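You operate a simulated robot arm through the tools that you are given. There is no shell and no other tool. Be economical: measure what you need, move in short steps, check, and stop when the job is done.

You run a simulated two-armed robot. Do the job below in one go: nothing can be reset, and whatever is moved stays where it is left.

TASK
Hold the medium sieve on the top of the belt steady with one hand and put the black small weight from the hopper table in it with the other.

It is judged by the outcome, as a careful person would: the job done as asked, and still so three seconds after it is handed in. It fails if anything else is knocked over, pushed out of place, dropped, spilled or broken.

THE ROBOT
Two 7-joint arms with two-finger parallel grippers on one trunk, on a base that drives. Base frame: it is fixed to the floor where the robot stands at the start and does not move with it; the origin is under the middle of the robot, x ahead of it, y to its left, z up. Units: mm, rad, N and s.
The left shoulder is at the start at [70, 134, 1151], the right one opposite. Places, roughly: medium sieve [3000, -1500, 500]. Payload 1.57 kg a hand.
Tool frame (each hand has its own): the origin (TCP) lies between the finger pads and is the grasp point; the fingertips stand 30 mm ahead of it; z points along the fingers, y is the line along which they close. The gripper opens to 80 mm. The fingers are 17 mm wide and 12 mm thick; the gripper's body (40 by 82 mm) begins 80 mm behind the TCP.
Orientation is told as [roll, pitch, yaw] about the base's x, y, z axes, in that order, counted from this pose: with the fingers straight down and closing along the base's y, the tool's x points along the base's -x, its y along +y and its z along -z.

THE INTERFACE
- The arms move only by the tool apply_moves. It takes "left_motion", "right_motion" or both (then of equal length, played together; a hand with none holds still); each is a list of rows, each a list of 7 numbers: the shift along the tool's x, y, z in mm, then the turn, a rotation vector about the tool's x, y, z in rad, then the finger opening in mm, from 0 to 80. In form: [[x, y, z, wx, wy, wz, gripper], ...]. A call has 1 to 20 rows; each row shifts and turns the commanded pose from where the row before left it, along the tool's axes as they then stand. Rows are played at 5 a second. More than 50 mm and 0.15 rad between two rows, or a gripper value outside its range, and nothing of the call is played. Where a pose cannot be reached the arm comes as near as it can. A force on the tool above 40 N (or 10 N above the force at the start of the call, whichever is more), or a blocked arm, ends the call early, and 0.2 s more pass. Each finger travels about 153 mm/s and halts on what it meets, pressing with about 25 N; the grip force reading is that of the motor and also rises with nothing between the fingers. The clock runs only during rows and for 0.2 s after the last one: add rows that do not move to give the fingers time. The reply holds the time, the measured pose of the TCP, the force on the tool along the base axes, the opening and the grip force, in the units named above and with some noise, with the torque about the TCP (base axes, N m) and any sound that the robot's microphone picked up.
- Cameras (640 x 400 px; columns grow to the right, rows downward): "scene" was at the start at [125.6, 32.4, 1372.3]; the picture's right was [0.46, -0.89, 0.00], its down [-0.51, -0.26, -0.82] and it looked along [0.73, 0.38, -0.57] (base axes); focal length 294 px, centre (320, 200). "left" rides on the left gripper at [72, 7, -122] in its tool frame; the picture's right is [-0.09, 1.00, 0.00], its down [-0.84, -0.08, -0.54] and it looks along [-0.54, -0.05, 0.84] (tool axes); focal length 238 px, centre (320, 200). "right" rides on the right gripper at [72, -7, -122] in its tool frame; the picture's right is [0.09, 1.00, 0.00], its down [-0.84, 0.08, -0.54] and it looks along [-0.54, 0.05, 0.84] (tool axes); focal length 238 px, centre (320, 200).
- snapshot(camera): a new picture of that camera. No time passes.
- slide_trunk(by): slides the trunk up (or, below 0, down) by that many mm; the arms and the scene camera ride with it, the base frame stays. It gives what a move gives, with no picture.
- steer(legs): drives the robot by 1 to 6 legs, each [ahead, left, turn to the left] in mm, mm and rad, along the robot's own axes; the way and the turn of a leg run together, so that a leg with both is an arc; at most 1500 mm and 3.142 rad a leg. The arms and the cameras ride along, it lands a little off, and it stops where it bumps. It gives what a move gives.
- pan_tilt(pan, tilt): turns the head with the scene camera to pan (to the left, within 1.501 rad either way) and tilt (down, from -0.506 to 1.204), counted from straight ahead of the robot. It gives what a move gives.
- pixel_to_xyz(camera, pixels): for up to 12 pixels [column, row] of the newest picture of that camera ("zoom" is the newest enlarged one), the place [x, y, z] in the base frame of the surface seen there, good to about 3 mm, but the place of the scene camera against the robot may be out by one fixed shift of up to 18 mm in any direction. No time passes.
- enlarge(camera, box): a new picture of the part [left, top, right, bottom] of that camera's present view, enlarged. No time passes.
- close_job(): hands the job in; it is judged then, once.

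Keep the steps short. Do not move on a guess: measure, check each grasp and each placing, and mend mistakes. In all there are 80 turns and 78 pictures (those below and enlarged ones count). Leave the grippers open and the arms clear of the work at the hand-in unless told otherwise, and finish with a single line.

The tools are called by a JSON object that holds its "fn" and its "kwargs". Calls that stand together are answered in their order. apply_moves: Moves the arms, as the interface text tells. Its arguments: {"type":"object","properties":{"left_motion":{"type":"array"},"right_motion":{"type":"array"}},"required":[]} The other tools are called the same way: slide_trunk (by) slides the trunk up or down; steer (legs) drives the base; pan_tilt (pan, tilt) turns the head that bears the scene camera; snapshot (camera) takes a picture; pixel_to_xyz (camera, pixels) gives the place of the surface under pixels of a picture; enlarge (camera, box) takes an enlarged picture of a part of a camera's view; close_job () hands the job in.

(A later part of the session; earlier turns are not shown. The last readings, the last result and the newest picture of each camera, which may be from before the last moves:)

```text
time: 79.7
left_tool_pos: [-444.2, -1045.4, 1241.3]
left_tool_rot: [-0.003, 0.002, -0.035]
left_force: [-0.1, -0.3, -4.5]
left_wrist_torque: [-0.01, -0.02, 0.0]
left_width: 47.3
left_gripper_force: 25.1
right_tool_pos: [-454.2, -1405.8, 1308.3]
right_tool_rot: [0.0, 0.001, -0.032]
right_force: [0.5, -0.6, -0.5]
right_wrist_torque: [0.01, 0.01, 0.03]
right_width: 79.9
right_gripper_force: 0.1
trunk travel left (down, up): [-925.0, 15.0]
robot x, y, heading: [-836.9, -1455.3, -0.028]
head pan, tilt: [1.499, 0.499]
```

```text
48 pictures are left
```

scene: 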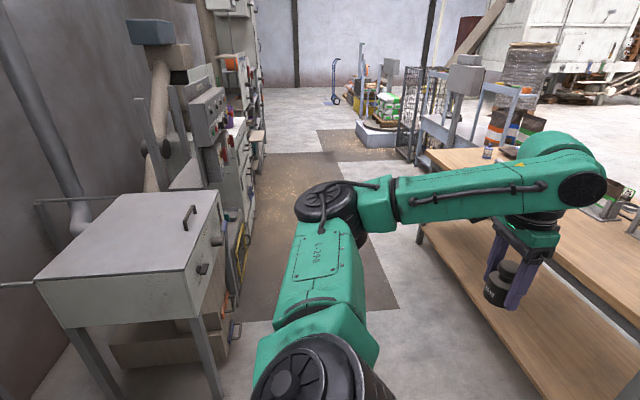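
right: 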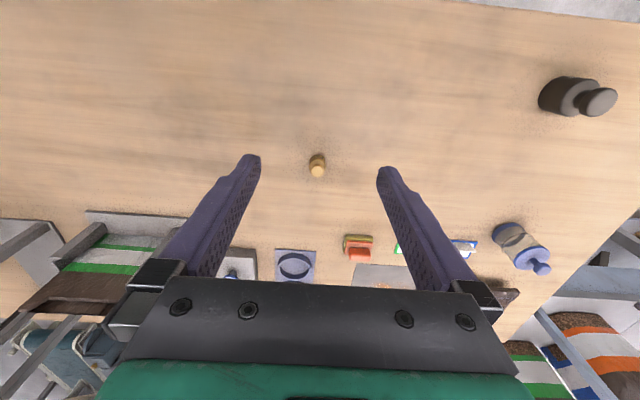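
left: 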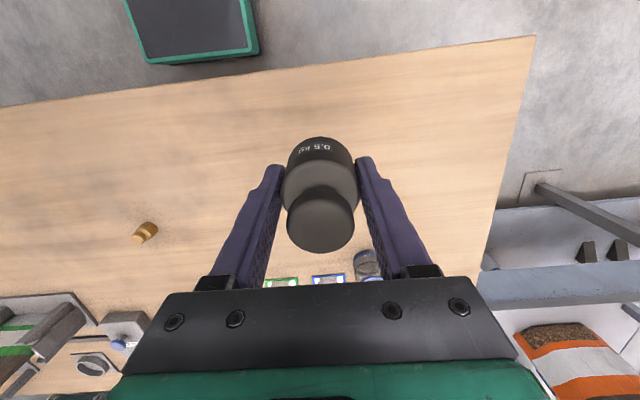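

Nothing fell over; the weight is held. I straighten the heading and continue right past table 2.

{"fn": "steer", "kwargs": {"legs": [[20, 0, 0.03], [0, -1480, 0]]}}

{"fn": "pan_tilt", "kwargs": {"pan": -1.3, "tilt": 0.5}}

{"fn": "snapshot", "kwargs": {"camera": "scene"}}

{"fn": "pixel_to_xyz", "kwargs": {"camera": "scene", "pixels": [[350, 150], [400, 150], [450, 150], [500, 150], [550, 150], [600, 150], [500, 220], [550, 220], [600, 220], [600, 280], [200, 100], [300, 110]]}}

```text
time: 87.4
left_tool_pos: [-451.2, -2524.0, 1241.7]
left_tool_rot: [-0.005, 0.002, -0.034]
left_force: [-0.6, 0.6, -4.6]
left_wrist_torque: [0.02, 0.03, 0.01]
left_width: 46.8
left_gripper_force: 25.2
right_tool_pos: [-460.1, -2884.8, 1307.3]
right_tool_rot: [-0.002, 0.001, -0.032]
right_force: [0.5, -0.2, 0.1]
right_wrist_torque: [-0.03, 0.0, -0.02]
right_width: 80.1
right_gripper_force: 0.1
trunk travel left (down, up): [-925.0, 15.0]
robot x, y, heading: [-851.7, -2936.0, -0.036]
head pan, tilt: [1.499, 0.499]
```

```text
time: 89.9
left_tool_pos: [-449.3, -2523.6, 1241.7]
left_tool_rot: [-0.004, 0.0, -0.034]
left_force: [1.1, -0.2, -5.7]
left_wrist_torque: [-0.01, -0.01, 0.01]
left_width: 47.1
left_gripper_force: 24.9
right_tool_pos: [-461.1, -2886.4, 1307.1]
right_tool_rot: [-0.001, 0.0, -0.034]
right_force: [0.9, 0.3, 0.8]
right_wrist_torque: [-0.02, -0.03, 0.0]
right_width: 80.0
right_gripper_force: 0.1
trunk travel left (down, up): [-925.0, 15.0]
robot x, y, heading: [-845.6, -2937.3, -0.039]
head pan, tilt: [-1.3, 0.499]
```

```text
47 pictures are left
```

scene: 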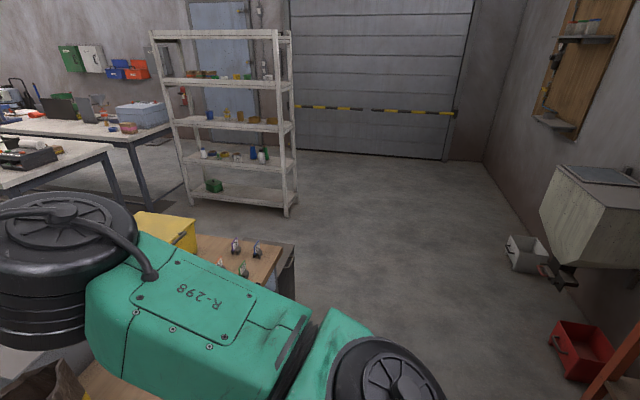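

```text
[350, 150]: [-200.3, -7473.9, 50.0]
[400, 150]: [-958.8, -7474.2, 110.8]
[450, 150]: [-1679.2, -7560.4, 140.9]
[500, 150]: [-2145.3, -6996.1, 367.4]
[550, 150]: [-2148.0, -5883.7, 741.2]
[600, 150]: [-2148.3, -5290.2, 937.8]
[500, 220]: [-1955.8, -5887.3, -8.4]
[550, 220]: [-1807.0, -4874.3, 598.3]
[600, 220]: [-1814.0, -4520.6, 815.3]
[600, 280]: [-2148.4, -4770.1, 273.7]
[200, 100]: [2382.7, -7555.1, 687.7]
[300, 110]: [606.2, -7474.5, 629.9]
```

The floor beyond table 2 is clear. I go on to about (−850, −4650) and look ahead.

{"fn": "steer", "kwargs": {"legs": [[0, 0, 0.037], [0, -1450, 0], [0, -260, 0]]}}

{"fn": "pan_tilt", "kwargs": {"pan": 0.45, "tilt": 0.4}}

{"fn": "snapshot", "kwargs": {"camera": "scene"}}

{"fn": "pixel_to_xyz", "kwargs": {"camera": "scene", "pixels": [[350, 150], [400, 150], [450, 150], [500, 150], [550, 150], [600, 150], [400, 200], [450, 200], [500, 200], [550, 200], [600, 200], [350, 100]]}}

```text
time: 99.0
left_tool_pos: [-449.0, -4226.2, 1239.2]
left_tool_rot: [-0.008, 0.001, 0.021]
left_force: [-0.3, 1.0, -5.1]
left_wrist_torque: [-0.01, 0.04, -0.01]
left_width: 47.1
left_gripper_force: 24.8
right_tool_pos: [-437.5, -4589.0, 1306.8]
right_tool_rot: [-0.003, -0.002, 0.024]
right_force: [-0.4, 0.0, -0.7]
right_wrist_torque: [-0.04, 0.03, -0.02]
right_width: 80.0
right_gripper_force: 0.0
trunk travel left (down, up): [-925.0, 15.0]
robot x, y, heading: [-824.0, -4670.4, 0.021]
head pan, tilt: [-1.3, 0.499]
```

```text
time: 100.8
left_tool_pos: [-449.2, -4229.8, 1242.6]
left_tool_rot: [-0.004, 0.002, 0.021]
left_force: [-0.4, -0.5, -4.5]
left_wrist_torque: [-0.02, 0.0, 0.0]
left_width: 46.8
left_gripper_force: 24.9
right_tool_pos: [-437.5, -4592.0, 1307.4]
right_tool_rot: [-0.001, 0.001, 0.023]
right_force: [0.3, -0.3, -0.2]
right_wrist_torque: [0.03, -0.04, -0.03]
right_width: 80.0
right_gripper_force: 0.1
trunk travel left (down, up): [-925.0, 15.0]
robot x, y, heading: [-824.0, -4667.2, 0.019]
head pan, tilt: [0.45, 0.4]
```

```text
46 pictures are left
```

scene: 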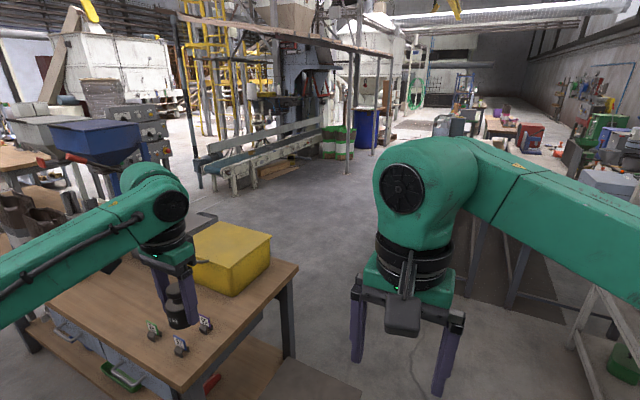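

```text
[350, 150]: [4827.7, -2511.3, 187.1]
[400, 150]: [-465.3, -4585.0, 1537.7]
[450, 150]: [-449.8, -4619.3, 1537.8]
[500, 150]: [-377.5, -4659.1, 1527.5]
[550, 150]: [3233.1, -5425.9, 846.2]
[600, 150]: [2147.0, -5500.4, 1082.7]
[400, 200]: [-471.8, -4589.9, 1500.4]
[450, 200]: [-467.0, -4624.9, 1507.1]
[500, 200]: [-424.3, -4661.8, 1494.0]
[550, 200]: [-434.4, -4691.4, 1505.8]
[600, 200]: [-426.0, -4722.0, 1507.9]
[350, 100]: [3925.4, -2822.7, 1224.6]
```

The belt is visible at (215–325, 115–190). I enlarge it, and check the floor ahead and the grey thing at (315,385).

{"fn": "enlarge", "kwargs": {"camera": "scene", "box": [180, 85, 390, 216]}}

{"fn": "pixel_to_xyz", "kwargs": {"camera": "scene", "pixels": [[315, 385], [340, 270], [310, 220], [260, 215], [230, 197], [200, 187], [345, 170], [470, 285], [510, 300], [255, 168], [300, 142], [290, 272]]}}

```text
3.05 times, centred on (285, 150) of scene
```

zoom: 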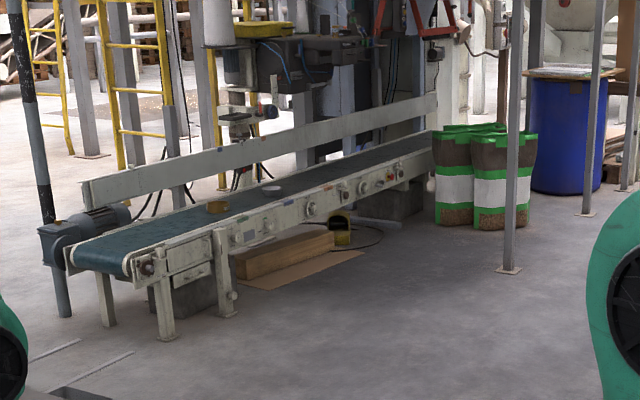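

```text
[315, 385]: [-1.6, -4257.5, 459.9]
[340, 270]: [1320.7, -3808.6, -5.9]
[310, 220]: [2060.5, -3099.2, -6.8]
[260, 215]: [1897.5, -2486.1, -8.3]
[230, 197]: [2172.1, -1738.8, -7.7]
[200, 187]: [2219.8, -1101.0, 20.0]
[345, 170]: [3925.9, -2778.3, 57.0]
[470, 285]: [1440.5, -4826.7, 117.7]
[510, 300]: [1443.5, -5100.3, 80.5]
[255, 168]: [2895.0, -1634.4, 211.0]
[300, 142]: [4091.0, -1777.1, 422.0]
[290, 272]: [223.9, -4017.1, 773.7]
```

The belt carries two sieves, a brown one and a grey one further on. A low box stands at table 2's end (0,−4257), so I keep to y≈−4790, drive ahead to x≈730 and then left to y≈−3300.

{"fn": "steer", "kwargs": {"legs": [[0, -120, -0.019], [1500, 0, 0], [50, 0, 0]]}}

{"fn": "pan_tilt", "kwargs": {"pan": 1.2, "tilt": 0.4}}

{"fn": "snapshot", "kwargs": {"camera": "scene"}}

```text
time: 109.5
left_tool_pos: [1064.2, -4324.5, 1245.0]
left_tool_rot: [-0.005, -0.006, 0.024]
left_force: [-1.3, -0.7, -3.9]
left_wrist_torque: [-0.01, -0.12, 0.01]
left_width: 46.8
left_gripper_force: 25.2
right_tool_pos: [1074.9, -4686.7, 1311.5]
right_tool_rot: [0.0, -0.011, 0.025]
right_force: [-1.3, -0.1, 0.8]
right_wrist_torque: [-0.01, -0.12, -0.03]
right_width: 79.9
right_gripper_force: 0.0
trunk travel left (down, up): [-925.0, 15.0]
robot x, y, heading: [704.2, -4760.8, 0.027]
head pan, tilt: [0.45, 0.4]
```

```text
time: 110.6
left_tool_pos: [1075.7, -4324.9, 1240.6]
left_tool_rot: [-0.005, 0.004, 0.024]
left_force: [0.8, -0.1, -5.0]
left_wrist_torque: [-0.03, 0.02, -0.01]
left_width: 46.9
left_gripper_force: 24.9
right_tool_pos: [1088.6, -4686.1, 1306.8]
right_tool_rot: [0.002, 0.0, 0.027]
right_force: [0.2, -0.4, 0.1]
right_wrist_torque: [0.02, -0.01, 0.01]
right_width: 80.1
right_gripper_force: 0.0
trunk travel left (down, up): [-925.0, 15.0]
robot x, y, heading: [704.4, -4759.4, 0.022]
head pan, tilt: [1.201, 0.4]
```

```text
44 pictures are left
```

scene: 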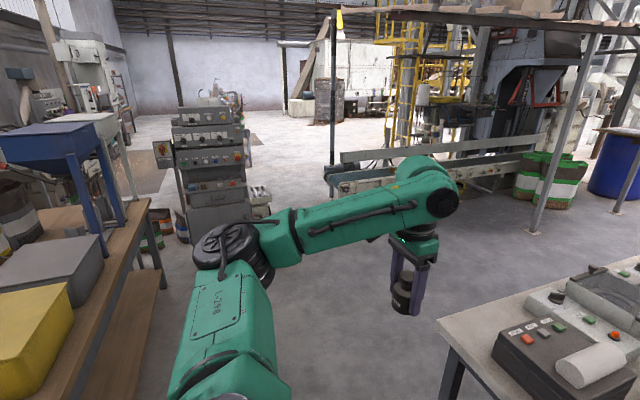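

The way to the belt is clear. I drive left to y≈−3280, then diagonally to about (2900,−2580), and turn to face the belt (+y).

{"fn": "steer", "kwargs": {"legs": [[0, 0, -0.022], [0, 1480, 0], [1200, 300, 0], [1000, 400, 0], [0, 0, 1.571]]}}

{"fn": "pan_tilt", "kwargs": {"pan": 0.0, "tilt": 0.6}}

{"fn": "snapshot", "kwargs": {"camera": "scene"}}

```text
time: 133.2
left_tool_pos: [2482.6, -2198.8, 1241.1]
left_tool_rot: [-0.003, 0.003, 1.605]
left_force: [-0.4, 1.0, -5.1]
left_wrist_torque: [-0.02, 0.03, 0.01]
left_width: 47.0
left_gripper_force: 25.4
right_tool_pos: [2842.3, -2183.6, 1308.3]
right_tool_rot: [0.0, 0.0, 1.607]
right_force: [1.0, 0.0, 0.2]
right_wrist_torque: [-0.02, 0.0, 0.02]
right_width: 80.1
right_gripper_force: 0.0
trunk travel left (down, up): [-925.0, 15.0]
robot x, y, heading: [2923.3, -2564.1, 1.61]
head pan, tilt: [1.201, 0.4]
```

```text
time: 134.6
left_tool_pos: [2480.6, -2199.3, 1241.6]
left_tool_rot: [-0.004, 0.001, 1.607]
left_force: [-0.8, -0.3, -5.4]
left_wrist_torque: [-0.01, -0.05, 0.0]
left_width: 46.9
left_gripper_force: 24.5
right_tool_pos: [2843.5, -2184.1, 1307.9]
right_tool_rot: [0.001, 0.0, 1.606]
right_force: [1.1, -0.9, 0.3]
right_wrist_torque: [-0.02, -0.02, -0.02]
right_width: 80.0
right_gripper_force: 0.0
trunk travel left (down, up): [-925.0, 15.0]
robot x, y, heading: [2923.9, -2563.5, 1.601]
head pan, tilt: [0.0, 0.6]
```

```text
43 pictures are left
```

scene: 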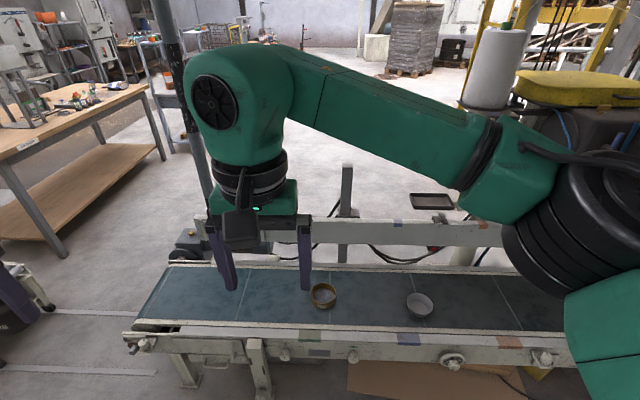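

I see two round things on the belt, at (322,296) and (420,305). I enlarge them, and also the label at the bench edge near (27,145).

{"fn": "enlarge", "kwargs": {"camera": "scene", "box": [280, 250, 480, 350]}}

{"fn": "enlarge", "kwargs": {"camera": "scene", "box": [0, 80, 160, 180]}}

{"fn": "pixel_to_xyz", "kwargs": {"camera": "scene", "pixels": [[312, 290], [335, 290], [322, 298], [322, 306], [407, 305], [433, 305], [420, 300], [420, 316], [370, 300], [370, 270], [370, 332], [370, 340]]}}

```text
3.20 times, centred on (380, 300) of scene
```

zoom: 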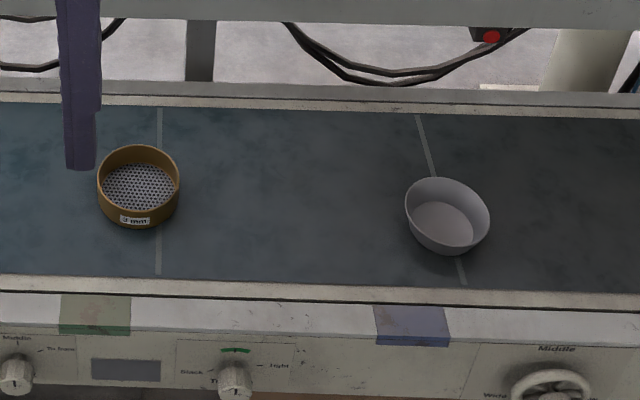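

```text
4.00 times, centred on (80, 130) of scene
```

zoom: 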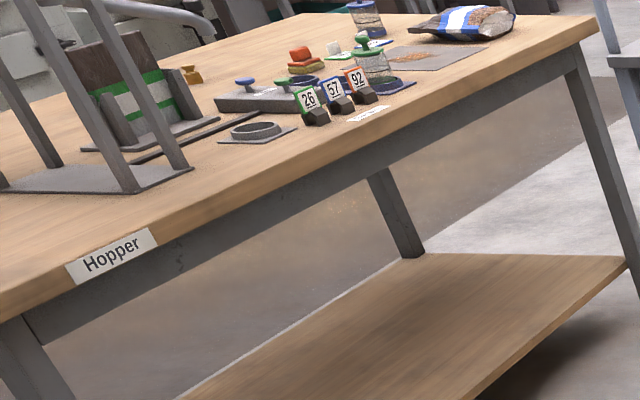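

```text
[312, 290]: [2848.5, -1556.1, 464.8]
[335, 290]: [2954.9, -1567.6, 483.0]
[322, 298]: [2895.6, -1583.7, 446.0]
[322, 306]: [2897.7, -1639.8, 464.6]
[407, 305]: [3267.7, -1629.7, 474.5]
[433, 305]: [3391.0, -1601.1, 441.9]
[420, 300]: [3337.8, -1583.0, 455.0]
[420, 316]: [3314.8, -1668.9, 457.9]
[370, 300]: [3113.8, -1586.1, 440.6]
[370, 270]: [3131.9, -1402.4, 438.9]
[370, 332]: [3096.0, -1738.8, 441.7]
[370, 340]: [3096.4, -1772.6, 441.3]
```

The bench edge label reads "Hopper", so the weight is the right one. The "3 mm" sieve at about (2897,−1590) is the target; the other one is a plain bowl. I lower the trunk by 520 mm and drive ahead to about y=−2130.

{"fn": "slide_trunk", "kwargs": {"by": -520}}

{"fn": "steer", "kwargs": {"legs": [[0, 0, -0.03], [430, 0, 0]]}}

{"fn": "pan_tilt", "kwargs": {"pan": 0.0, "tilt": 0.75}}

{"fn": "snapshot", "kwargs": {"camera": "scene"}}

{"fn": "snapshot", "kwargs": {"camera": "right"}}

```text
refused: -520 is not a number from -400 to 400
```

```text
time: 137.6
left_tool_pos: [2484.9, -1762.0, 1242.5]
left_tool_rot: [-0.003, 0.0, 1.586]
left_force: [-0.1, 0.2, -4.4]
left_wrist_torque: [-0.01, 0.0, -0.02]
left_width: 47.1
left_gripper_force: 24.6
right_tool_pos: [2847.7, -1753.8, 1309.5]
right_tool_rot: [-0.001, -0.002, 1.587]
right_force: [-1.0, -0.2, 0.5]
right_wrist_torque: [0.01, 0.01, -0.01]
right_width: 80.0
right_gripper_force: 0.0
trunk travel left (down, up): [-925.0, 15.0]
robot x, y, heading: [2918.8, -2132.8, 1.586]
head pan, tilt: [0.0, 0.6]
```

```text
time: 138.3
left_tool_pos: [2484.9, -1759.0, 1241.3]
left_tool_rot: [-0.004, 0.003, 1.584]
left_force: [-1.1, 0.8, -4.5]
left_wrist_torque: [-0.04, 0.0, -0.03]
left_width: 47.2
left_gripper_force: 25.5
right_tool_pos: [2846.1, -1753.6, 1307.3]
right_tool_rot: [-0.002, -0.003, 1.586]
right_force: [0.3, 0.8, 0.2]
right_wrist_torque: [0.01, 0.05, 0.0]
right_width: 80.1
right_gripper_force: 0.0
trunk travel left (down, up): [-925.0, 15.0]
robot x, y, heading: [2919.7, -2135.7, 1.582]
head pan, tilt: [0.0, 0.75]
```

```text
40 pictures are left
```

scene: 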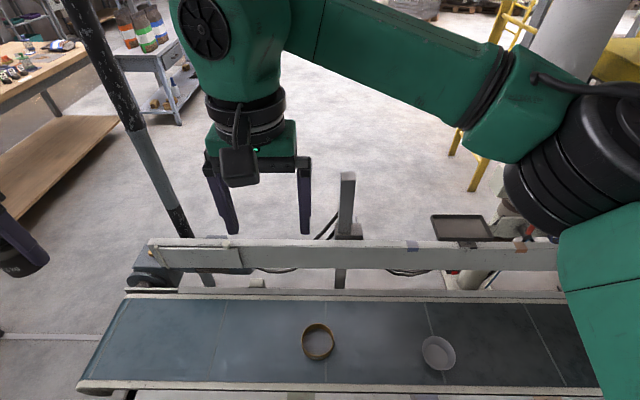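

```text
39 pictures are left
```

right: 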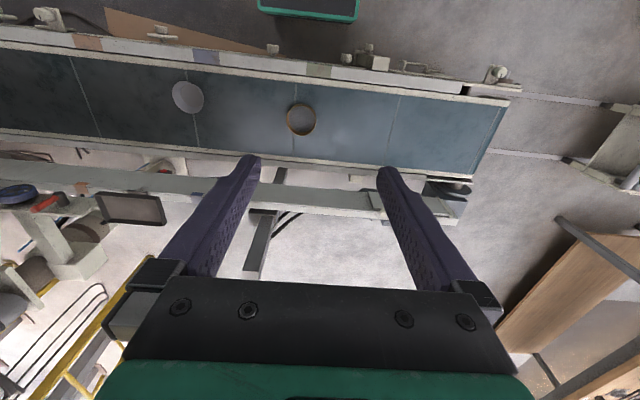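

No bump. In the right hand's view the base's green front edge is at (310,15) and the sieve at (301,119). I measure these.

{"fn": "enlarge", "kwargs": {"camera": "right", "box": [256, 80, 346, 150]}}

{"fn": "pixel_to_xyz", "kwargs": {"camera": "right", "pixels": [[310, 15], [290, 10], [301, 122], [288, 115], [315, 115], [301, 105], [301, 133], [350, 72], [350, 160], [240, 180], [310, 185], [350, 64]]}}

```text
5.71 times, centred on (301, 115) of right
```

zoom: 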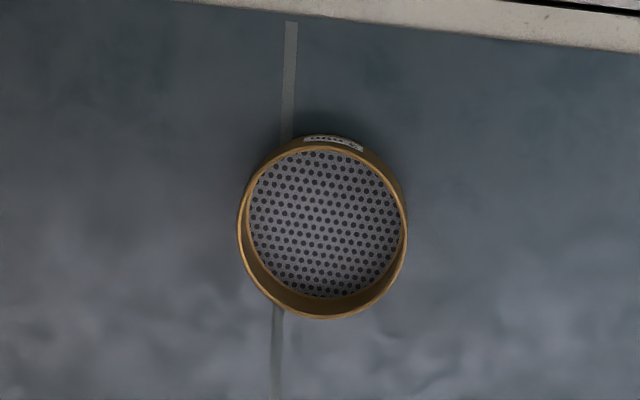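

```text
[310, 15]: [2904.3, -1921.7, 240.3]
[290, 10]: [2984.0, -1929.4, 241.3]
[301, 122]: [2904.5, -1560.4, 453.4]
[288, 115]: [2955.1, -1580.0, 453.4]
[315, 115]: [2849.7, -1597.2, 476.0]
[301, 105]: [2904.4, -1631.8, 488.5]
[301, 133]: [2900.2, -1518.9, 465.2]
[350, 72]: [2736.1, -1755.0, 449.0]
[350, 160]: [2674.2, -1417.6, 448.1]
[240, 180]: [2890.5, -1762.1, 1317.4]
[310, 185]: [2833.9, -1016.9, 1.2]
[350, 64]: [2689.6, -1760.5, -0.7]
```

The base front is at y≈−1910, sieve centre about (2903,−1577), rim z≈488, mesh z≈453, outer diameter ≈113. I lower the trunk in two slides and then go 90 mm ahead.

{"fn": "slide_trunk", "kwargs": {"by": -400}}

{"fn": "slide_trunk", "kwargs": {"by": -120}}

{"fn": "steer", "kwargs": {"legs": [[90, 0, 0]]}}

{"fn": "snapshot", "kwargs": {"camera": "right"}}

{"fn": "snapshot", "kwargs": {"camera": "scene"}}

```text
time: 142.1
left_tool_pos: [2485.5, -1759.3, 840.7]
left_tool_rot: [-0.003, 0.002, 1.585]
left_force: [0.5, -0.1, -4.9]
left_wrist_torque: [-0.02, 0.01, -0.01]
left_width: 46.8
left_gripper_force: 25.1
right_tool_pos: [2845.7, -1752.5, 907.8]
right_tool_rot: [0.001, 0.0, 1.587]
right_force: [0.6, -0.7, 0.9]
right_wrist_torque: [0.02, 0.0, 0.0]
right_width: 80.1
right_gripper_force: 0.0
trunk travel left (down, up): [-525.0, 415.0]
robot x, y, heading: [2918.5, -2136.1, 1.583]
head pan, tilt: [0.0, 0.75]
```

```text
time: 143.6
left_tool_pos: [2485.8, -1759.8, 721.6]
left_tool_rot: [-0.004, 0.002, 1.585]
left_force: [0.5, 1.1, -4.0]
left_wrist_torque: [-0.02, -0.01, 0.01]
left_width: 46.9
left_gripper_force: 25.4
right_tool_pos: [2846.5, -1751.5, 789.1]
right_tool_rot: [0.0, 0.0, 1.587]
right_force: [0.5, 0.7, 0.7]
right_wrist_torque: [0.02, 0.02, 0.02]
right_width: 79.9
right_gripper_force: 0.1
trunk travel left (down, up): [-405.0, 535.0]
robot x, y, heading: [2917.7, -2133.6, 1.581]
head pan, tilt: [0.0, 0.75]
```

```text
time: 144.7
left_tool_pos: [2483.2, -1668.4, 721.6]
left_tool_rot: [-0.004, 0.005, 1.587]
left_force: [0.2, 0.0, -5.3]
left_wrist_torque: [-0.02, 0.0, -0.06]
left_width: 46.9
left_gripper_force: 25.0
right_tool_pos: [2844.0, -1660.4, 787.4]
right_tool_rot: [0.0, 0.0, 1.588]
right_force: [0.4, -0.4, -0.2]
right_wrist_torque: [-0.01, -0.01, 0.01]
right_width: 80.1
right_gripper_force: 0.0
trunk travel left (down, up): [-405.0, 535.0]
robot x, y, heading: [2913.9, -2044.8, 1.587]
head pan, tilt: [0.0, 0.75]
```

```text
37 pictures are left
```

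right: 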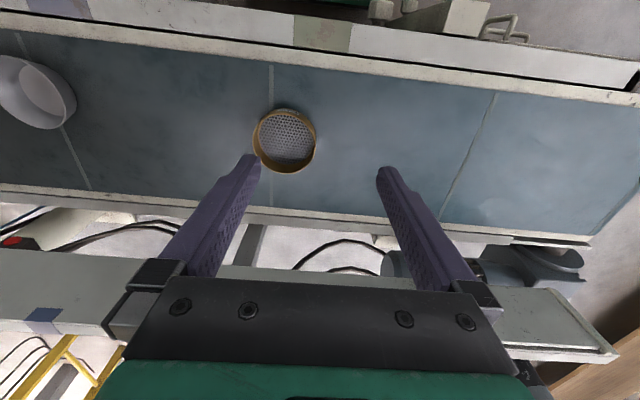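

```text
36 pictures are left
```

scene: 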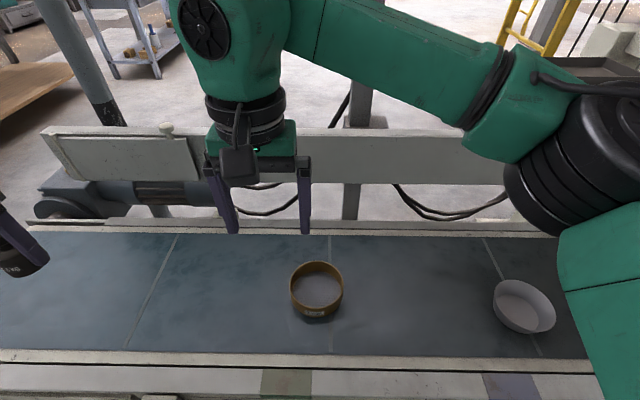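

I measure the sieve's rim precisely in the right hand's view.

{"fn": "enlarge", "kwargs": {"camera": "right", "box": [236, 95, 336, 185]}}

{"fn": "pixel_to_xyz", "kwargs": {"camera": "right", "pixels": [[255, 142], [254, 136], [315, 142], [316, 138], [285, 170], [285, 172], [283, 109], [285, 140], [262, 150], [308, 150], [340, 140], [285, 112]]}}

```text
4.44 times, centred on (286, 140) of right
```

zoom: 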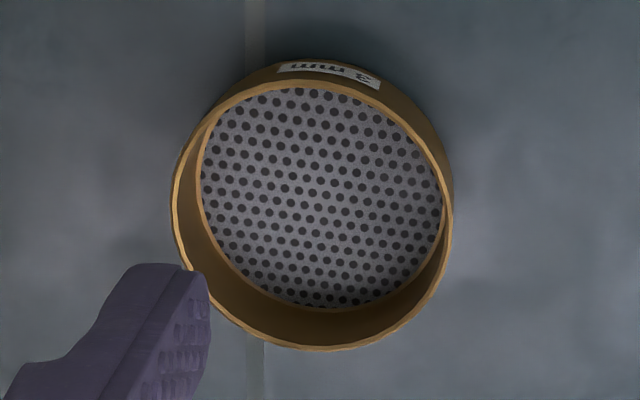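

```text
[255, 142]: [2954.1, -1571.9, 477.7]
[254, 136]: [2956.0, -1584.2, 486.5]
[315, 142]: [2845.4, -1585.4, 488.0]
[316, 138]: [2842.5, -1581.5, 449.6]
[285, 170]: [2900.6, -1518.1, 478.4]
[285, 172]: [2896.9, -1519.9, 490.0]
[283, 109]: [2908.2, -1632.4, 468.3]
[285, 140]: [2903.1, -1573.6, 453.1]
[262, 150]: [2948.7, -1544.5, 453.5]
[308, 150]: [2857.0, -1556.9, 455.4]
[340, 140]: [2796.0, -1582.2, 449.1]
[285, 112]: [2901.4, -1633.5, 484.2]
```

Rim: centre (2900.5,−1576), outer radius 56, z≈489. Plan: the right hand pinches the rim's right side at (2955,−1576), leaning back 0.7 rad toward the robot so that the left hand has room. First tilt and come to a hover point just short of the rim.

{"fn": "apply_moves", "kwargs": {"right_motion": [[0, 0, 0, 0, -0.14, 0, 80], [0, 0, 0, 0, -0.14, 0, 70], [0, 0, 0, 0, -0.14, 0, 60], [0, 0, 0, 0, -0.14, 0, 50], [0, 0, 0, 0, -0.14, 0, 40], [19.6, -15.94, 30.74, 0, 0, 0, 40], [19.6, -15.94, 30.74, 0, 0, 0, 40], [19.6, -15.94, 30.74, 0, 0, 0, 40], [19.6, -15.94, 30.74, 0, 0, 0, 40], [19.6, -15.94, 30.74, 0, 0, 0, 40], [0, 0, 0, 0, 0, 0, 40]]}}

{"fn": "snapshot", "kwargs": {"camera": "right"}}

{"fn": "snapshot", "kwargs": {"camera": "scene"}}

```text
time: 147.1
left_tool_pos: [2482.3, -1669.0, 721.6]
left_tool_rot: [-0.004, 0.002, 1.588]
left_force: [-0.2, -0.8, -4.2]
left_wrist_torque: [0.0, -0.01, -0.02]
left_width: 46.8
left_gripper_force: 24.9
right_tool_pos: [2923.2, -1634.1, 608.3]
right_tool_rot: [-0.001, -0.701, 1.59]
right_force: [0.4, -0.3, 0.1]
right_wrist_torque: [0.02, -0.01, 0.04]
right_width: 39.9
right_gripper_force: 0.0
trunk travel left (down, up): [-405.0, 535.0]
robot x, y, heading: [2917.4, -2040.8, 1.591]
head pan, tilt: [0.0, 0.75]
```

```text
34 pictures are left
```

right: 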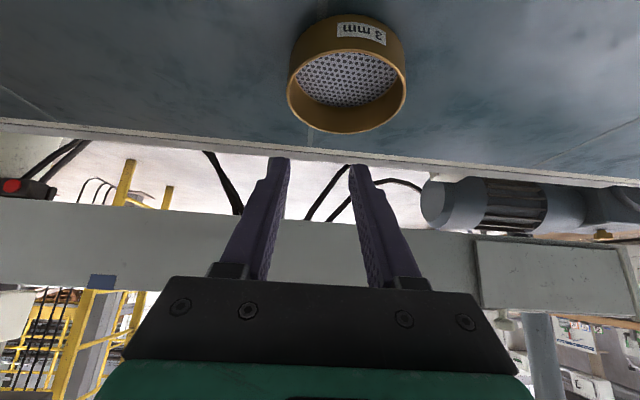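

```text
33 pictures are left
```

scene: 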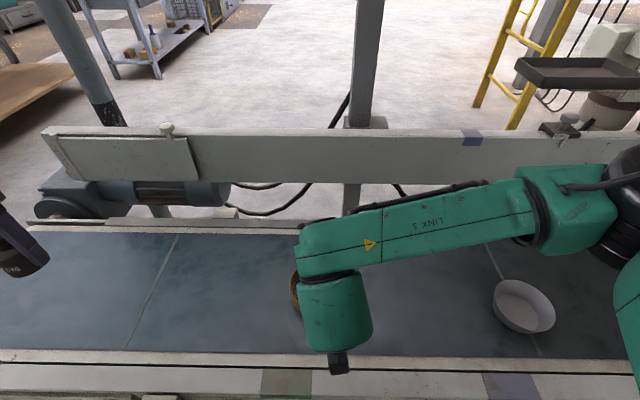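

I check where the right wrist and forearm are, for the left hand's room.

{"fn": "pixel_to_xyz", "kwargs": {"camera": "scene", "pixels": [[305, 240], [340, 240], [430, 210], [330, 290], [340, 330], [300, 280], [340, 360], [298, 300]]}}

{"fn": "pixel_to_xyz", "kwargs": {"camera": "right", "pixels": [[291, 85], [403, 88], [290, 95], [345, 131], [345, 80]]}}

```text
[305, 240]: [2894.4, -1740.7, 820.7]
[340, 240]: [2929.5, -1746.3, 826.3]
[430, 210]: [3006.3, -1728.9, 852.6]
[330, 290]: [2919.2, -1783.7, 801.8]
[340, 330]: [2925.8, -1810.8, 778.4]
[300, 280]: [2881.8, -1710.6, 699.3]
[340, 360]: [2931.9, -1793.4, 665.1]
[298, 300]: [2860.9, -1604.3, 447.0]
```

```text
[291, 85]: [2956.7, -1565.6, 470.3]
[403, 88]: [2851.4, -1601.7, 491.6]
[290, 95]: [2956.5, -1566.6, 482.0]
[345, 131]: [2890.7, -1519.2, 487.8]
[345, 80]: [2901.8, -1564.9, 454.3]
```

The right forearm will be at y≲−1690, leaving room. I now go to the hover point right at the rim.

{"fn": "apply_moves", "kwargs": {"right_motion": [[20.5, -16, 31.3, 0, 0, 0, 40], [20.5, -16, 31.3, 0, 0, 0, 40], [0, 0, 0, 0, 0, 0, 40]]}}

{"fn": "snapshot", "kwargs": {"camera": "right"}}

{"fn": "pixel_to_xyz", "kwargs": {"camera": "right", "pixels": [[318, 100], [318, 130], [325, 115], [310, 115], [316, 140], [330, 150], [300, 120], [280, 155], [360, 155]]}}

```text
time: 147.9
left_tool_pos: [2483.0, -1668.6, 721.6]
left_tool_rot: [-0.003, 0.003, 1.587]
left_force: [-0.4, -0.1, -3.6]
left_wrist_torque: [-0.01, -0.01, 0.02]
left_width: 47.3
left_gripper_force: 25.3
right_tool_pos: [2954.2, -1624.2, 532.5]
right_tool_rot: [-0.001, -0.7, 1.59]
right_force: [-0.5, -0.3, 0.2]
right_wrist_torque: [-0.01, 0.0, -0.01]
right_width: 40.1
right_gripper_force: 0.0
trunk travel left (down, up): [-405.0, 535.0]
robot x, y, heading: [2918.3, -2044.2, 1.587]
head pan, tilt: [0.0, 0.75]
```

```text
32 pictures are left
```

right: 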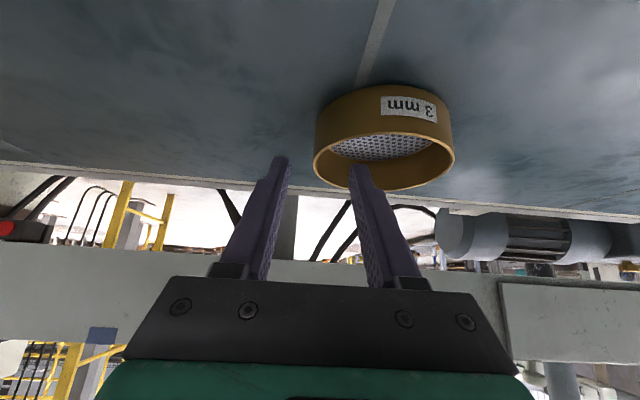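

```text
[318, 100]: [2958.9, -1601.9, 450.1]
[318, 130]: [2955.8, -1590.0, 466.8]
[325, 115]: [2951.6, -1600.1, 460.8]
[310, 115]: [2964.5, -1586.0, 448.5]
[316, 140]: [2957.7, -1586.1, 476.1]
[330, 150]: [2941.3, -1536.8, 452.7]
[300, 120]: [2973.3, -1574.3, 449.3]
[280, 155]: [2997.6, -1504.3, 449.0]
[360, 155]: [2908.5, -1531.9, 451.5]
```

The fingers straddle the rim's right wall (wall at col ≈315, tips at 280 and 362). I push in 60 mm along the tool in small steps.

{"fn": "apply_moves", "kwargs": {"right_motion": [[0, -1, 20, 0, 0, 0, 40], [0, 0, 20, 0, 0, 0, 40], [0, 0, 18, 0, 0, 0, 40], [0, 0, 0, 0, 0, 0, 40]]}}

{"fn": "snapshot", "kwargs": {"camera": "right"}}

{"fn": "snapshot", "kwargs": {"camera": "left"}}

```text
time: 148.9
left_tool_pos: [2482.5, -1669.4, 720.7]
left_tool_rot: [-0.004, 0.001, 1.587]
left_force: [0.3, 0.2, -4.3]
left_wrist_torque: [-0.01, 0.0, -0.02]
left_width: 46.9
left_gripper_force: 24.9
right_tool_pos: [2955.0, -1587.1, 488.0]
right_tool_rot: [-0.001, -0.7, 1.591]
right_force: [-0.3, 0.1, -0.6]
right_wrist_torque: [-0.02, 0.02, -0.01]
right_width: 40.0
right_gripper_force: 0.1
trunk travel left (down, up): [-405.0, 535.0]
robot x, y, heading: [2912.9, -2042.2, 1.589]
head pan, tilt: [0.0, 0.75]
```

```text
31 pictures are left
```

right: 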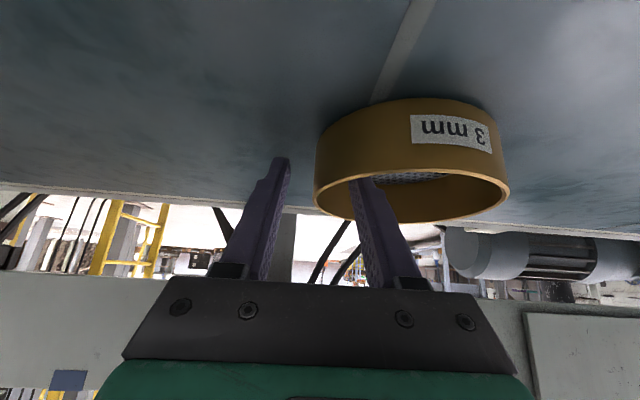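

```text
30 pictures are left
```

left: 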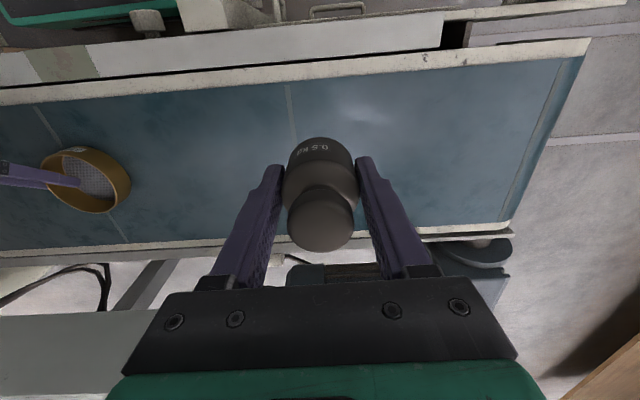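

The inner finger is inside and the outer is outside. I close gently.

{"fn": "apply_moves", "kwargs": {"right_motion": [[0, 0, 0, 0, 0, 0, 30], [0, 0, 0, 0, 0, 0, 22], [0, 0, 0, 0, 0, 0, 15], [0, 0, 0, 0, 0, 0, 9], [0, 0, 0, 0, 0, 0, 5], [0, 0, 0, 0, 0, 0, 1], [0, 0, 0, 0, 0, 0, 0], [0, 0, 0, 0, 0, 0, 0]]}}

{"fn": "snapshot", "kwargs": {"camera": "right"}}

{"fn": "pixel_to_xyz", "kwargs": {"camera": "right", "pixels": [[500, 180], [505, 170], [420, 205], [318, 140], [410, 176], [450, 105]]}}

```text
time: 150.7
left_tool_pos: [2482.8, -1670.3, 722.2]
left_tool_rot: [-0.002, 0.002, 1.586]
left_force: [0.6, 0.1, -5.2]
left_wrist_torque: [-0.05, 0.01, 0.01]
left_width: 46.9
left_gripper_force: 25.0
right_tool_pos: [2955.0, -1587.5, 489.1]
right_tool_rot: [0.0, -0.701, 1.591]
right_force: [-0.3, 0.3, 3.1]
right_wrist_torque: [-0.18, 0.01, 0.0]
right_width: 9.6
right_gripper_force: 24.5
trunk travel left (down, up): [-405.0, 535.0]
robot x, y, heading: [2916.1, -2041.6, 1.585]
head pan, tilt: [0.0, 0.75]
```

```text
29 pictures are left
```

right: 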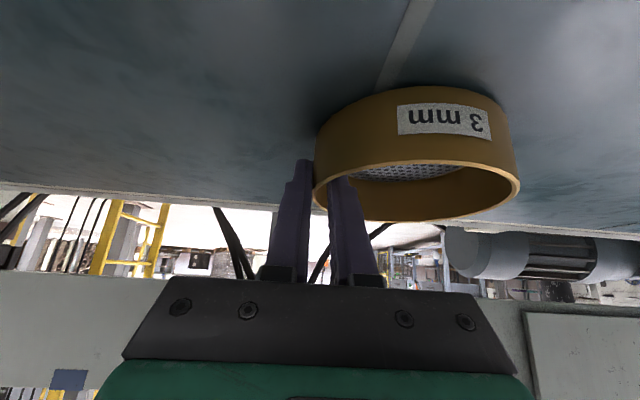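

```text
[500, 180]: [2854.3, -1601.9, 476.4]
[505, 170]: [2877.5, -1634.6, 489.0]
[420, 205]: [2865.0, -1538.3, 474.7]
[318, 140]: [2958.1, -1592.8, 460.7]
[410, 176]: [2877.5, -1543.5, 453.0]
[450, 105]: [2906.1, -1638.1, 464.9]
```

The rim is held (24.5 N). Now the left hand: I rotate it by −1.587 rad in yaw in place, so that it closes along y and its camera faces away from the right hand.

{"fn": "apply_moves", "kwargs": {"left_motion": [[0, 0, 0, 0, 0, 0.144, 30], [0, 0, 0, 0, 0, 0.144, 30], [0, 0, 0, 0, 0, 0.144, 30], [0, 0, 0, 0, 0, 0.144, 30], [0, 0, 0, 0, 0, 0.144, 30], [0, 0, 0, 0, 0, 0.144, 30], [0, 0, 0, 0, 0, 0.144, 30], [0, 0, 0, 0, 0, 0.144, 30], [0, 0, 0, 0, 0, 0.144, 30], [0, 0, 0, 0, 0, 0.144, 30], [0, 0, 0, 0, 0, 0.144, 30], [0, 0, 0, 0, 0, 0, 30]]}}

{"fn": "snapshot", "kwargs": {"camera": "left"}}

{"fn": "snapshot", "kwargs": {"camera": "scene"}}

```text
time: 153.3
left_tool_pos: [2483.8, -1669.2, 721.0]
left_tool_rot: [-0.002, -0.003, 0.003]
left_force: [0.2, -0.8, -4.5]
left_wrist_torque: [-0.01, 0.02, -0.02]
left_width: 47.0
left_gripper_force: 24.9
right_tool_pos: [2954.4, -1588.3, 490.1]
right_tool_rot: [0.0, -0.702, 1.59]
right_force: [0.1, -0.6, 4.2]
right_wrist_torque: [-0.16, 0.06, 0.02]
right_width: 9.6
right_gripper_force: 24.5
trunk travel left (down, up): [-405.0, 535.0]
robot x, y, heading: [2916.1, -2041.9, 1.588]
head pan, tilt: [0.0, 0.75]
```

```text
28 pictures are left
```

left: 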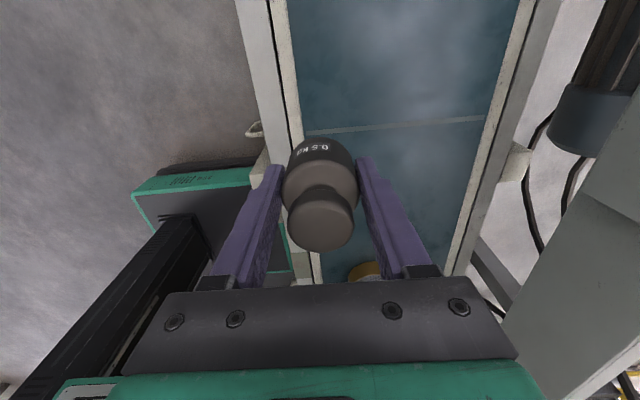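

```text
27 pictures are left
```

scene: 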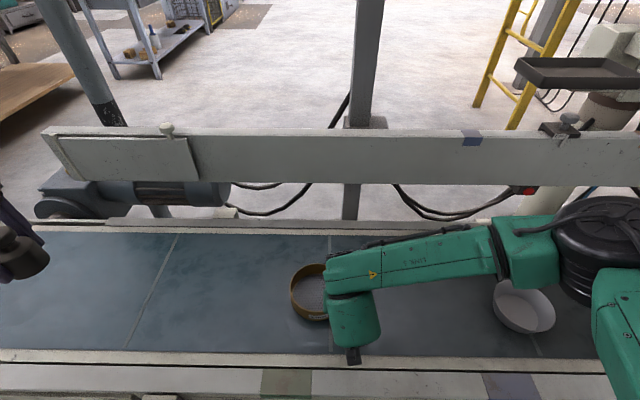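

Good. I move the left hand toward the sieve, to about (2793,−1577,650), and look with its camera.

{"fn": "apply_moves", "kwargs": {"left_motion": [[-38.75, 11.5, 8.9, 0, 0, 0, 30], [-38.75, 11.5, 8.9, 0, 0, 0, 30], [-38.75, 11.5, 8.9, 0, 0, 0, 30], [-38.75, 11.5, 8.9, 0, 0, 0, 30], [-38.75, 11.5, 8.9, 0, 0, 0, 30], [-38.75, 11.5, 8.9, 0, 0, 0, 30], [-38.75, 11.5, 8.9, 0, 0, 0, 30], [-38.75, 11.5, 8.9, 0, 0, 0, 30], [0, 0, 0, 0, 0, 0, 30]]}}

{"fn": "snapshot", "kwargs": {"camera": "left"}}

{"fn": "snapshot", "kwargs": {"camera": "scene"}}

```text
time: 155.3
left_tool_pos: [2792.3, -1575.8, 651.4]
left_tool_rot: [-0.003, -0.004, 0.003]
left_force: [0.5, -0.3, -4.5]
left_wrist_torque: [-0.03, 0.0, 0.0]
left_width: 47.1
left_gripper_force: 24.5
right_tool_pos: [2954.7, -1586.0, 489.8]
right_tool_rot: [0.001, -0.7, 1.592]
right_force: [-1.3, -0.6, 4.5]
right_wrist_torque: [-0.17, 0.05, -0.04]
right_width: 9.5
right_gripper_force: 24.7
trunk travel left (down, up): [-405.0, 535.0]
robot x, y, heading: [2918.4, -2042.3, 1.59]
head pan, tilt: [0.0, 0.75]
```

```text
26 pictures are left
```

left: 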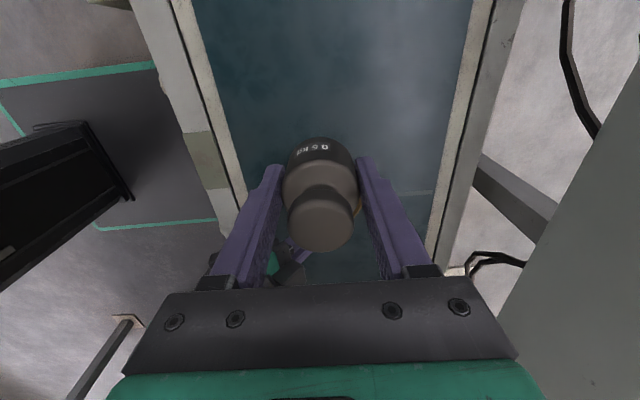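

```text
25 pictures are left
```

scene: 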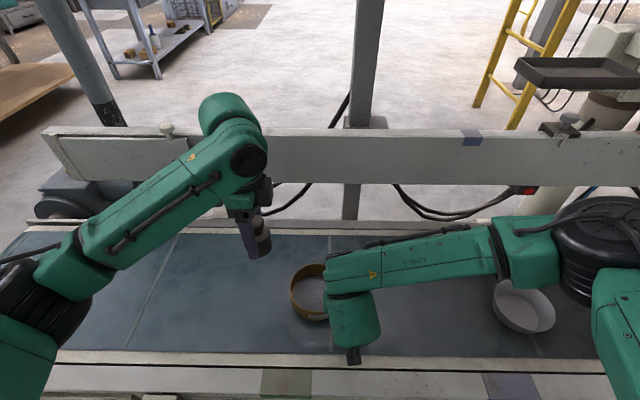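

I enlarge the sieve in the scene view and measure its rim after the pinch.

{"fn": "enlarge", "kwargs": {"camera": "scene", "box": [270, 240, 360, 340]}}

{"fn": "pixel_to_xyz", "kwargs": {"camera": "scene", "pixels": [[291, 292], [292, 285], [293, 295], [310, 265], [312, 264], [310, 313], [312, 316], [305, 290], [315, 295], [290, 300], [310, 290]]}}

```text
4.00 times, centred on (315, 290) of scene
```

zoom: 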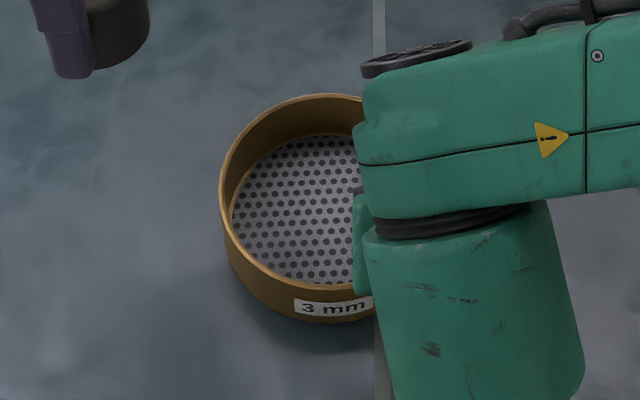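

```text
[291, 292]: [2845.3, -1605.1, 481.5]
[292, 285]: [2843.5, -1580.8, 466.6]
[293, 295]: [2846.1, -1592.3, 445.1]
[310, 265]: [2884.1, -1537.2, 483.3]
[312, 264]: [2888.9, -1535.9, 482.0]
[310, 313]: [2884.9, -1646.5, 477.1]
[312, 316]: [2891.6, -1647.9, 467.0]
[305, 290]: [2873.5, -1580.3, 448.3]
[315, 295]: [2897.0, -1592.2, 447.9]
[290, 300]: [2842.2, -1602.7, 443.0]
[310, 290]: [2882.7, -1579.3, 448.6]
```

Sieve centre is now about (2900,−1580). I check the right forearm's far edge for clearance against the left wrist.

{"fn": "pixel_to_xyz", "kwargs": {"camera": "scene", "pixels": [[328, 275], [328, 265], [335, 258], [345, 254], [365, 247], [420, 235], [250, 190], [255, 160], [232, 215], [222, 150], [262, 175]]}}

```text
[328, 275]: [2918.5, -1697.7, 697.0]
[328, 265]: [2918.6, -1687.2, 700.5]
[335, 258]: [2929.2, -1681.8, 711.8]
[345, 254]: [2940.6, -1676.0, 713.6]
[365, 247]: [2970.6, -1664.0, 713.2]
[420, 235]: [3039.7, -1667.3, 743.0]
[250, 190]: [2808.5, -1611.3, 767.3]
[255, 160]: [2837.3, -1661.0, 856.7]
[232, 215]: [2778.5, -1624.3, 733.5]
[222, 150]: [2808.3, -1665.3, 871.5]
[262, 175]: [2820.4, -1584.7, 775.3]
```

The left wrist's offset parts would come within ~10 mm of the right forearm. So I re-grip with the right hand leaning back more (0.9 rad): open, back out, tilt, and stop at the new hover point to look.

{"fn": "apply_moves", "kwargs": {"right_motion": [[0, 0, 0, 0, 0, 0, 20], [0, 0, 0, 0, 0, 0, 40], [0, 0, 0, 0, 0, 0, 40], [0, 0, -30, 0, 0, 0, 40], [0, 0, -30, 0, 0, 0, 40], [0, 0, 0, 0, -0.1, 0, 40], [0, 0, 0, 0, -0.1, 0, 40], [18, 0, -5.4, 0, 0, 0, 40], [0, 0, 0, 0, 0, 0, 40]]}}

{"fn": "snapshot", "kwargs": {"camera": "right"}}

{"fn": "pixel_to_xyz", "kwargs": {"camera": "right", "pixels": [[318, 130], [318, 140], [316, 120], [330, 130], [400, 100], [450, 140], [360, 150], [270, 100], [318, 110]]}}

```text
time: 157.3
left_tool_pos: [2792.8, -1575.3, 653.4]
left_tool_rot: [-0.002, -0.001, 0.003]
left_force: [0.0, -0.3, -4.7]
left_wrist_torque: [0.02, 0.01, -0.01]
left_width: 47.1
left_gripper_force: 25.0
right_tool_pos: [2957.1, -1640.8, 524.5]
right_tool_rot: [-0.001, -0.899, 1.588]
right_force: [-0.2, 0.8, 0.0]
right_wrist_torque: [0.0, 0.04, 0.0]
right_width: 40.1
right_gripper_force: 0.1
trunk travel left (down, up): [-405.0, 535.0]
robot x, y, heading: [2916.4, -2041.5, 1.589]
head pan, tilt: [0.0, 0.75]
```

```text
23 pictures are left
```

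right: 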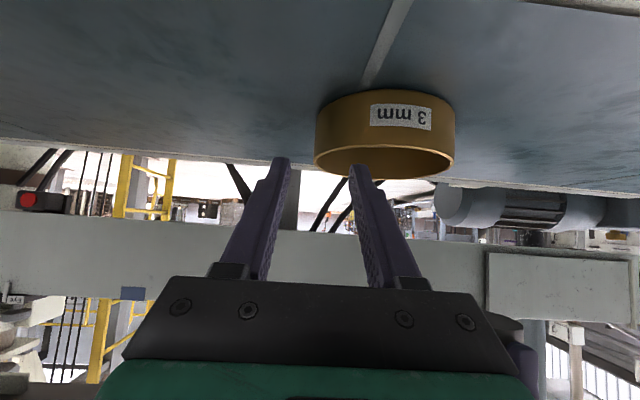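

```text
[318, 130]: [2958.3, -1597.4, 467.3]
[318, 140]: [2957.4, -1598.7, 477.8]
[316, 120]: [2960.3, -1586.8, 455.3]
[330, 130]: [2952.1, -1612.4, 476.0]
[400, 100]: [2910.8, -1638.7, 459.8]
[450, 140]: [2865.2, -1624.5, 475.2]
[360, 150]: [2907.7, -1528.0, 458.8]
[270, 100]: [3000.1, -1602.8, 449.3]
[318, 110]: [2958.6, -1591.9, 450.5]
```

Well aligned (outer wall at x≈2958, TCP x=2957). I insert 60 mm and close gently.

{"fn": "apply_moves", "kwargs": {"right_motion": [[0, 0, 20, 0, 0, 0, 40], [0, 0, 20, 0, 0, 0, 40], [0, 0, 20, 0, 0, 0, 40], [0, 0, 0, 0, 0, 0, 30], [0, 0, 0, 0, 0, 0, 22], [0, 0, 0, 0, 0, 0, 15], [0, 0, 0, 0, 0, 0, 9], [0, 0, 0, 0, 0, 0, 5], [0, 0, 0, 0, 0, 0, 1], [0, 0, 0, 0, 0, 0, 0], [0, 0, 0, 0, 0, 0, 0]]}}

{"fn": "snapshot", "kwargs": {"camera": "right"}}

{"fn": "snapshot", "kwargs": {"camera": "scene"}}

{"fn": "pixel_to_xyz", "kwargs": {"camera": "scene", "pixels": [[291, 292], [310, 265], [330, 263], [310, 313], [305, 290], [315, 295], [340, 275], [350, 270], [370, 265], [420, 250], [350, 300]]}}

```text
time: 159.7
left_tool_pos: [2793.0, -1575.5, 652.0]
left_tool_rot: [0.0, -0.004, 0.003]
left_force: [0.0, -0.2, -5.2]
left_wrist_torque: [-0.02, 0.01, 0.03]
left_width: 47.3
left_gripper_force: 24.4
right_tool_pos: [2957.5, -1594.3, 487.1]
right_tool_rot: [-0.001, -0.901, 1.588]
right_force: [-1.8, -0.6, 0.8]
right_wrist_torque: [-0.11, 0.1, -0.01]
right_width: 9.0
right_gripper_force: 24.7
trunk travel left (down, up): [-405.0, 535.0]
robot x, y, heading: [2916.9, -2045.0, 1.591]
head pan, tilt: [0.0, 0.75]
```

```text
22 pictures are left
```

right: 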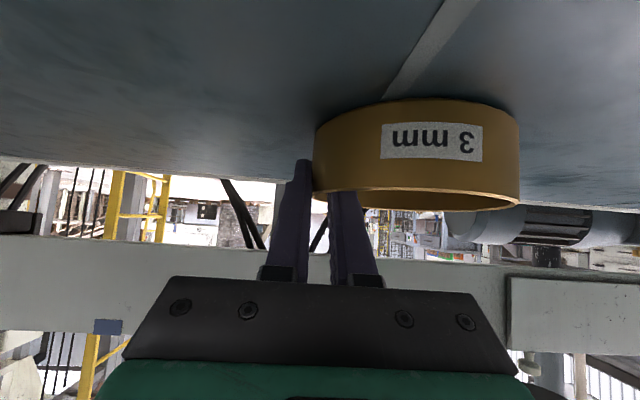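

```text
21 pictures are left
```

scene: 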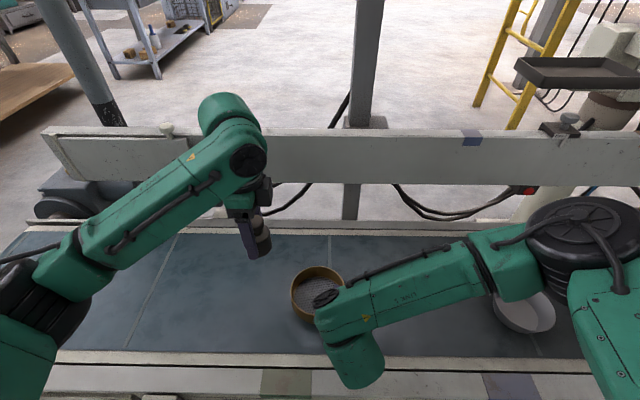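

```text
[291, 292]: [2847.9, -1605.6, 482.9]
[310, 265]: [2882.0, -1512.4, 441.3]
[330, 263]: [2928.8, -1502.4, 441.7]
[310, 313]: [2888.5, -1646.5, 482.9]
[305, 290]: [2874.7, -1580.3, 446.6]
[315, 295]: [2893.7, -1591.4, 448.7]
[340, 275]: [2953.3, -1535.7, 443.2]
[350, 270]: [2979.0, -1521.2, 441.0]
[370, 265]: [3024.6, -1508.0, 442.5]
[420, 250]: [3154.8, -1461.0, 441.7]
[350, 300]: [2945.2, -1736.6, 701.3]
```

The right arm is now well back (y≈−1737). I bring the left hand over the sieve to (2893,−1583) at z≈590 and check.

{"fn": "apply_moves", "kwargs": {"left_motion": [[-25, -2, 0, 0, 0, 0, 30], [-25, -2, 0, 0, 0, 0, 30], [-25, -2, 0, 0, 0, 0, 30], [-25, -2, 0, 0, 0, 0, 30], [0, 0, 30, 0, 0, 0, 30], [0, 0, 30, 0, 0, 0, 30], [0, 0, 0, 0, 0, 0, 30]]}}

{"fn": "snapshot", "kwargs": {"camera": "left"}}

{"fn": "snapshot", "kwargs": {"camera": "scene"}}

```text
time: 161.3
left_tool_pos: [2896.0, -1581.5, 591.3]
left_tool_rot: [-0.002, -0.001, 0.005]
left_force: [0.0, 0.1, -5.5]
left_wrist_torque: [0.0, 0.02, -0.02]
left_width: 47.1
left_gripper_force: 25.2
right_tool_pos: [2956.8, -1592.9, 487.7]
right_tool_rot: [0.0, -0.902, 1.588]
right_force: [1.1, -0.3, 2.1]
right_wrist_torque: [-0.15, 0.0, -0.02]
right_width: 9.2
right_gripper_force: 25.1
trunk travel left (down, up): [-405.0, 535.0]
robot x, y, heading: [2917.1, -2043.8, 1.585]
head pan, tilt: [0.0, 0.75]
```

```text
20 pictures are left
```

left: 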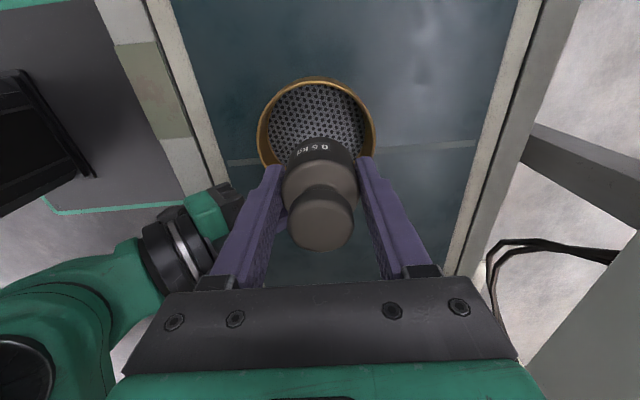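

```text
19 pictures are left
```

scene: 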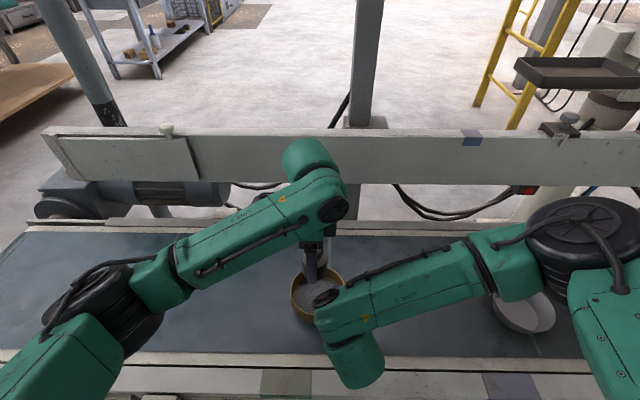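

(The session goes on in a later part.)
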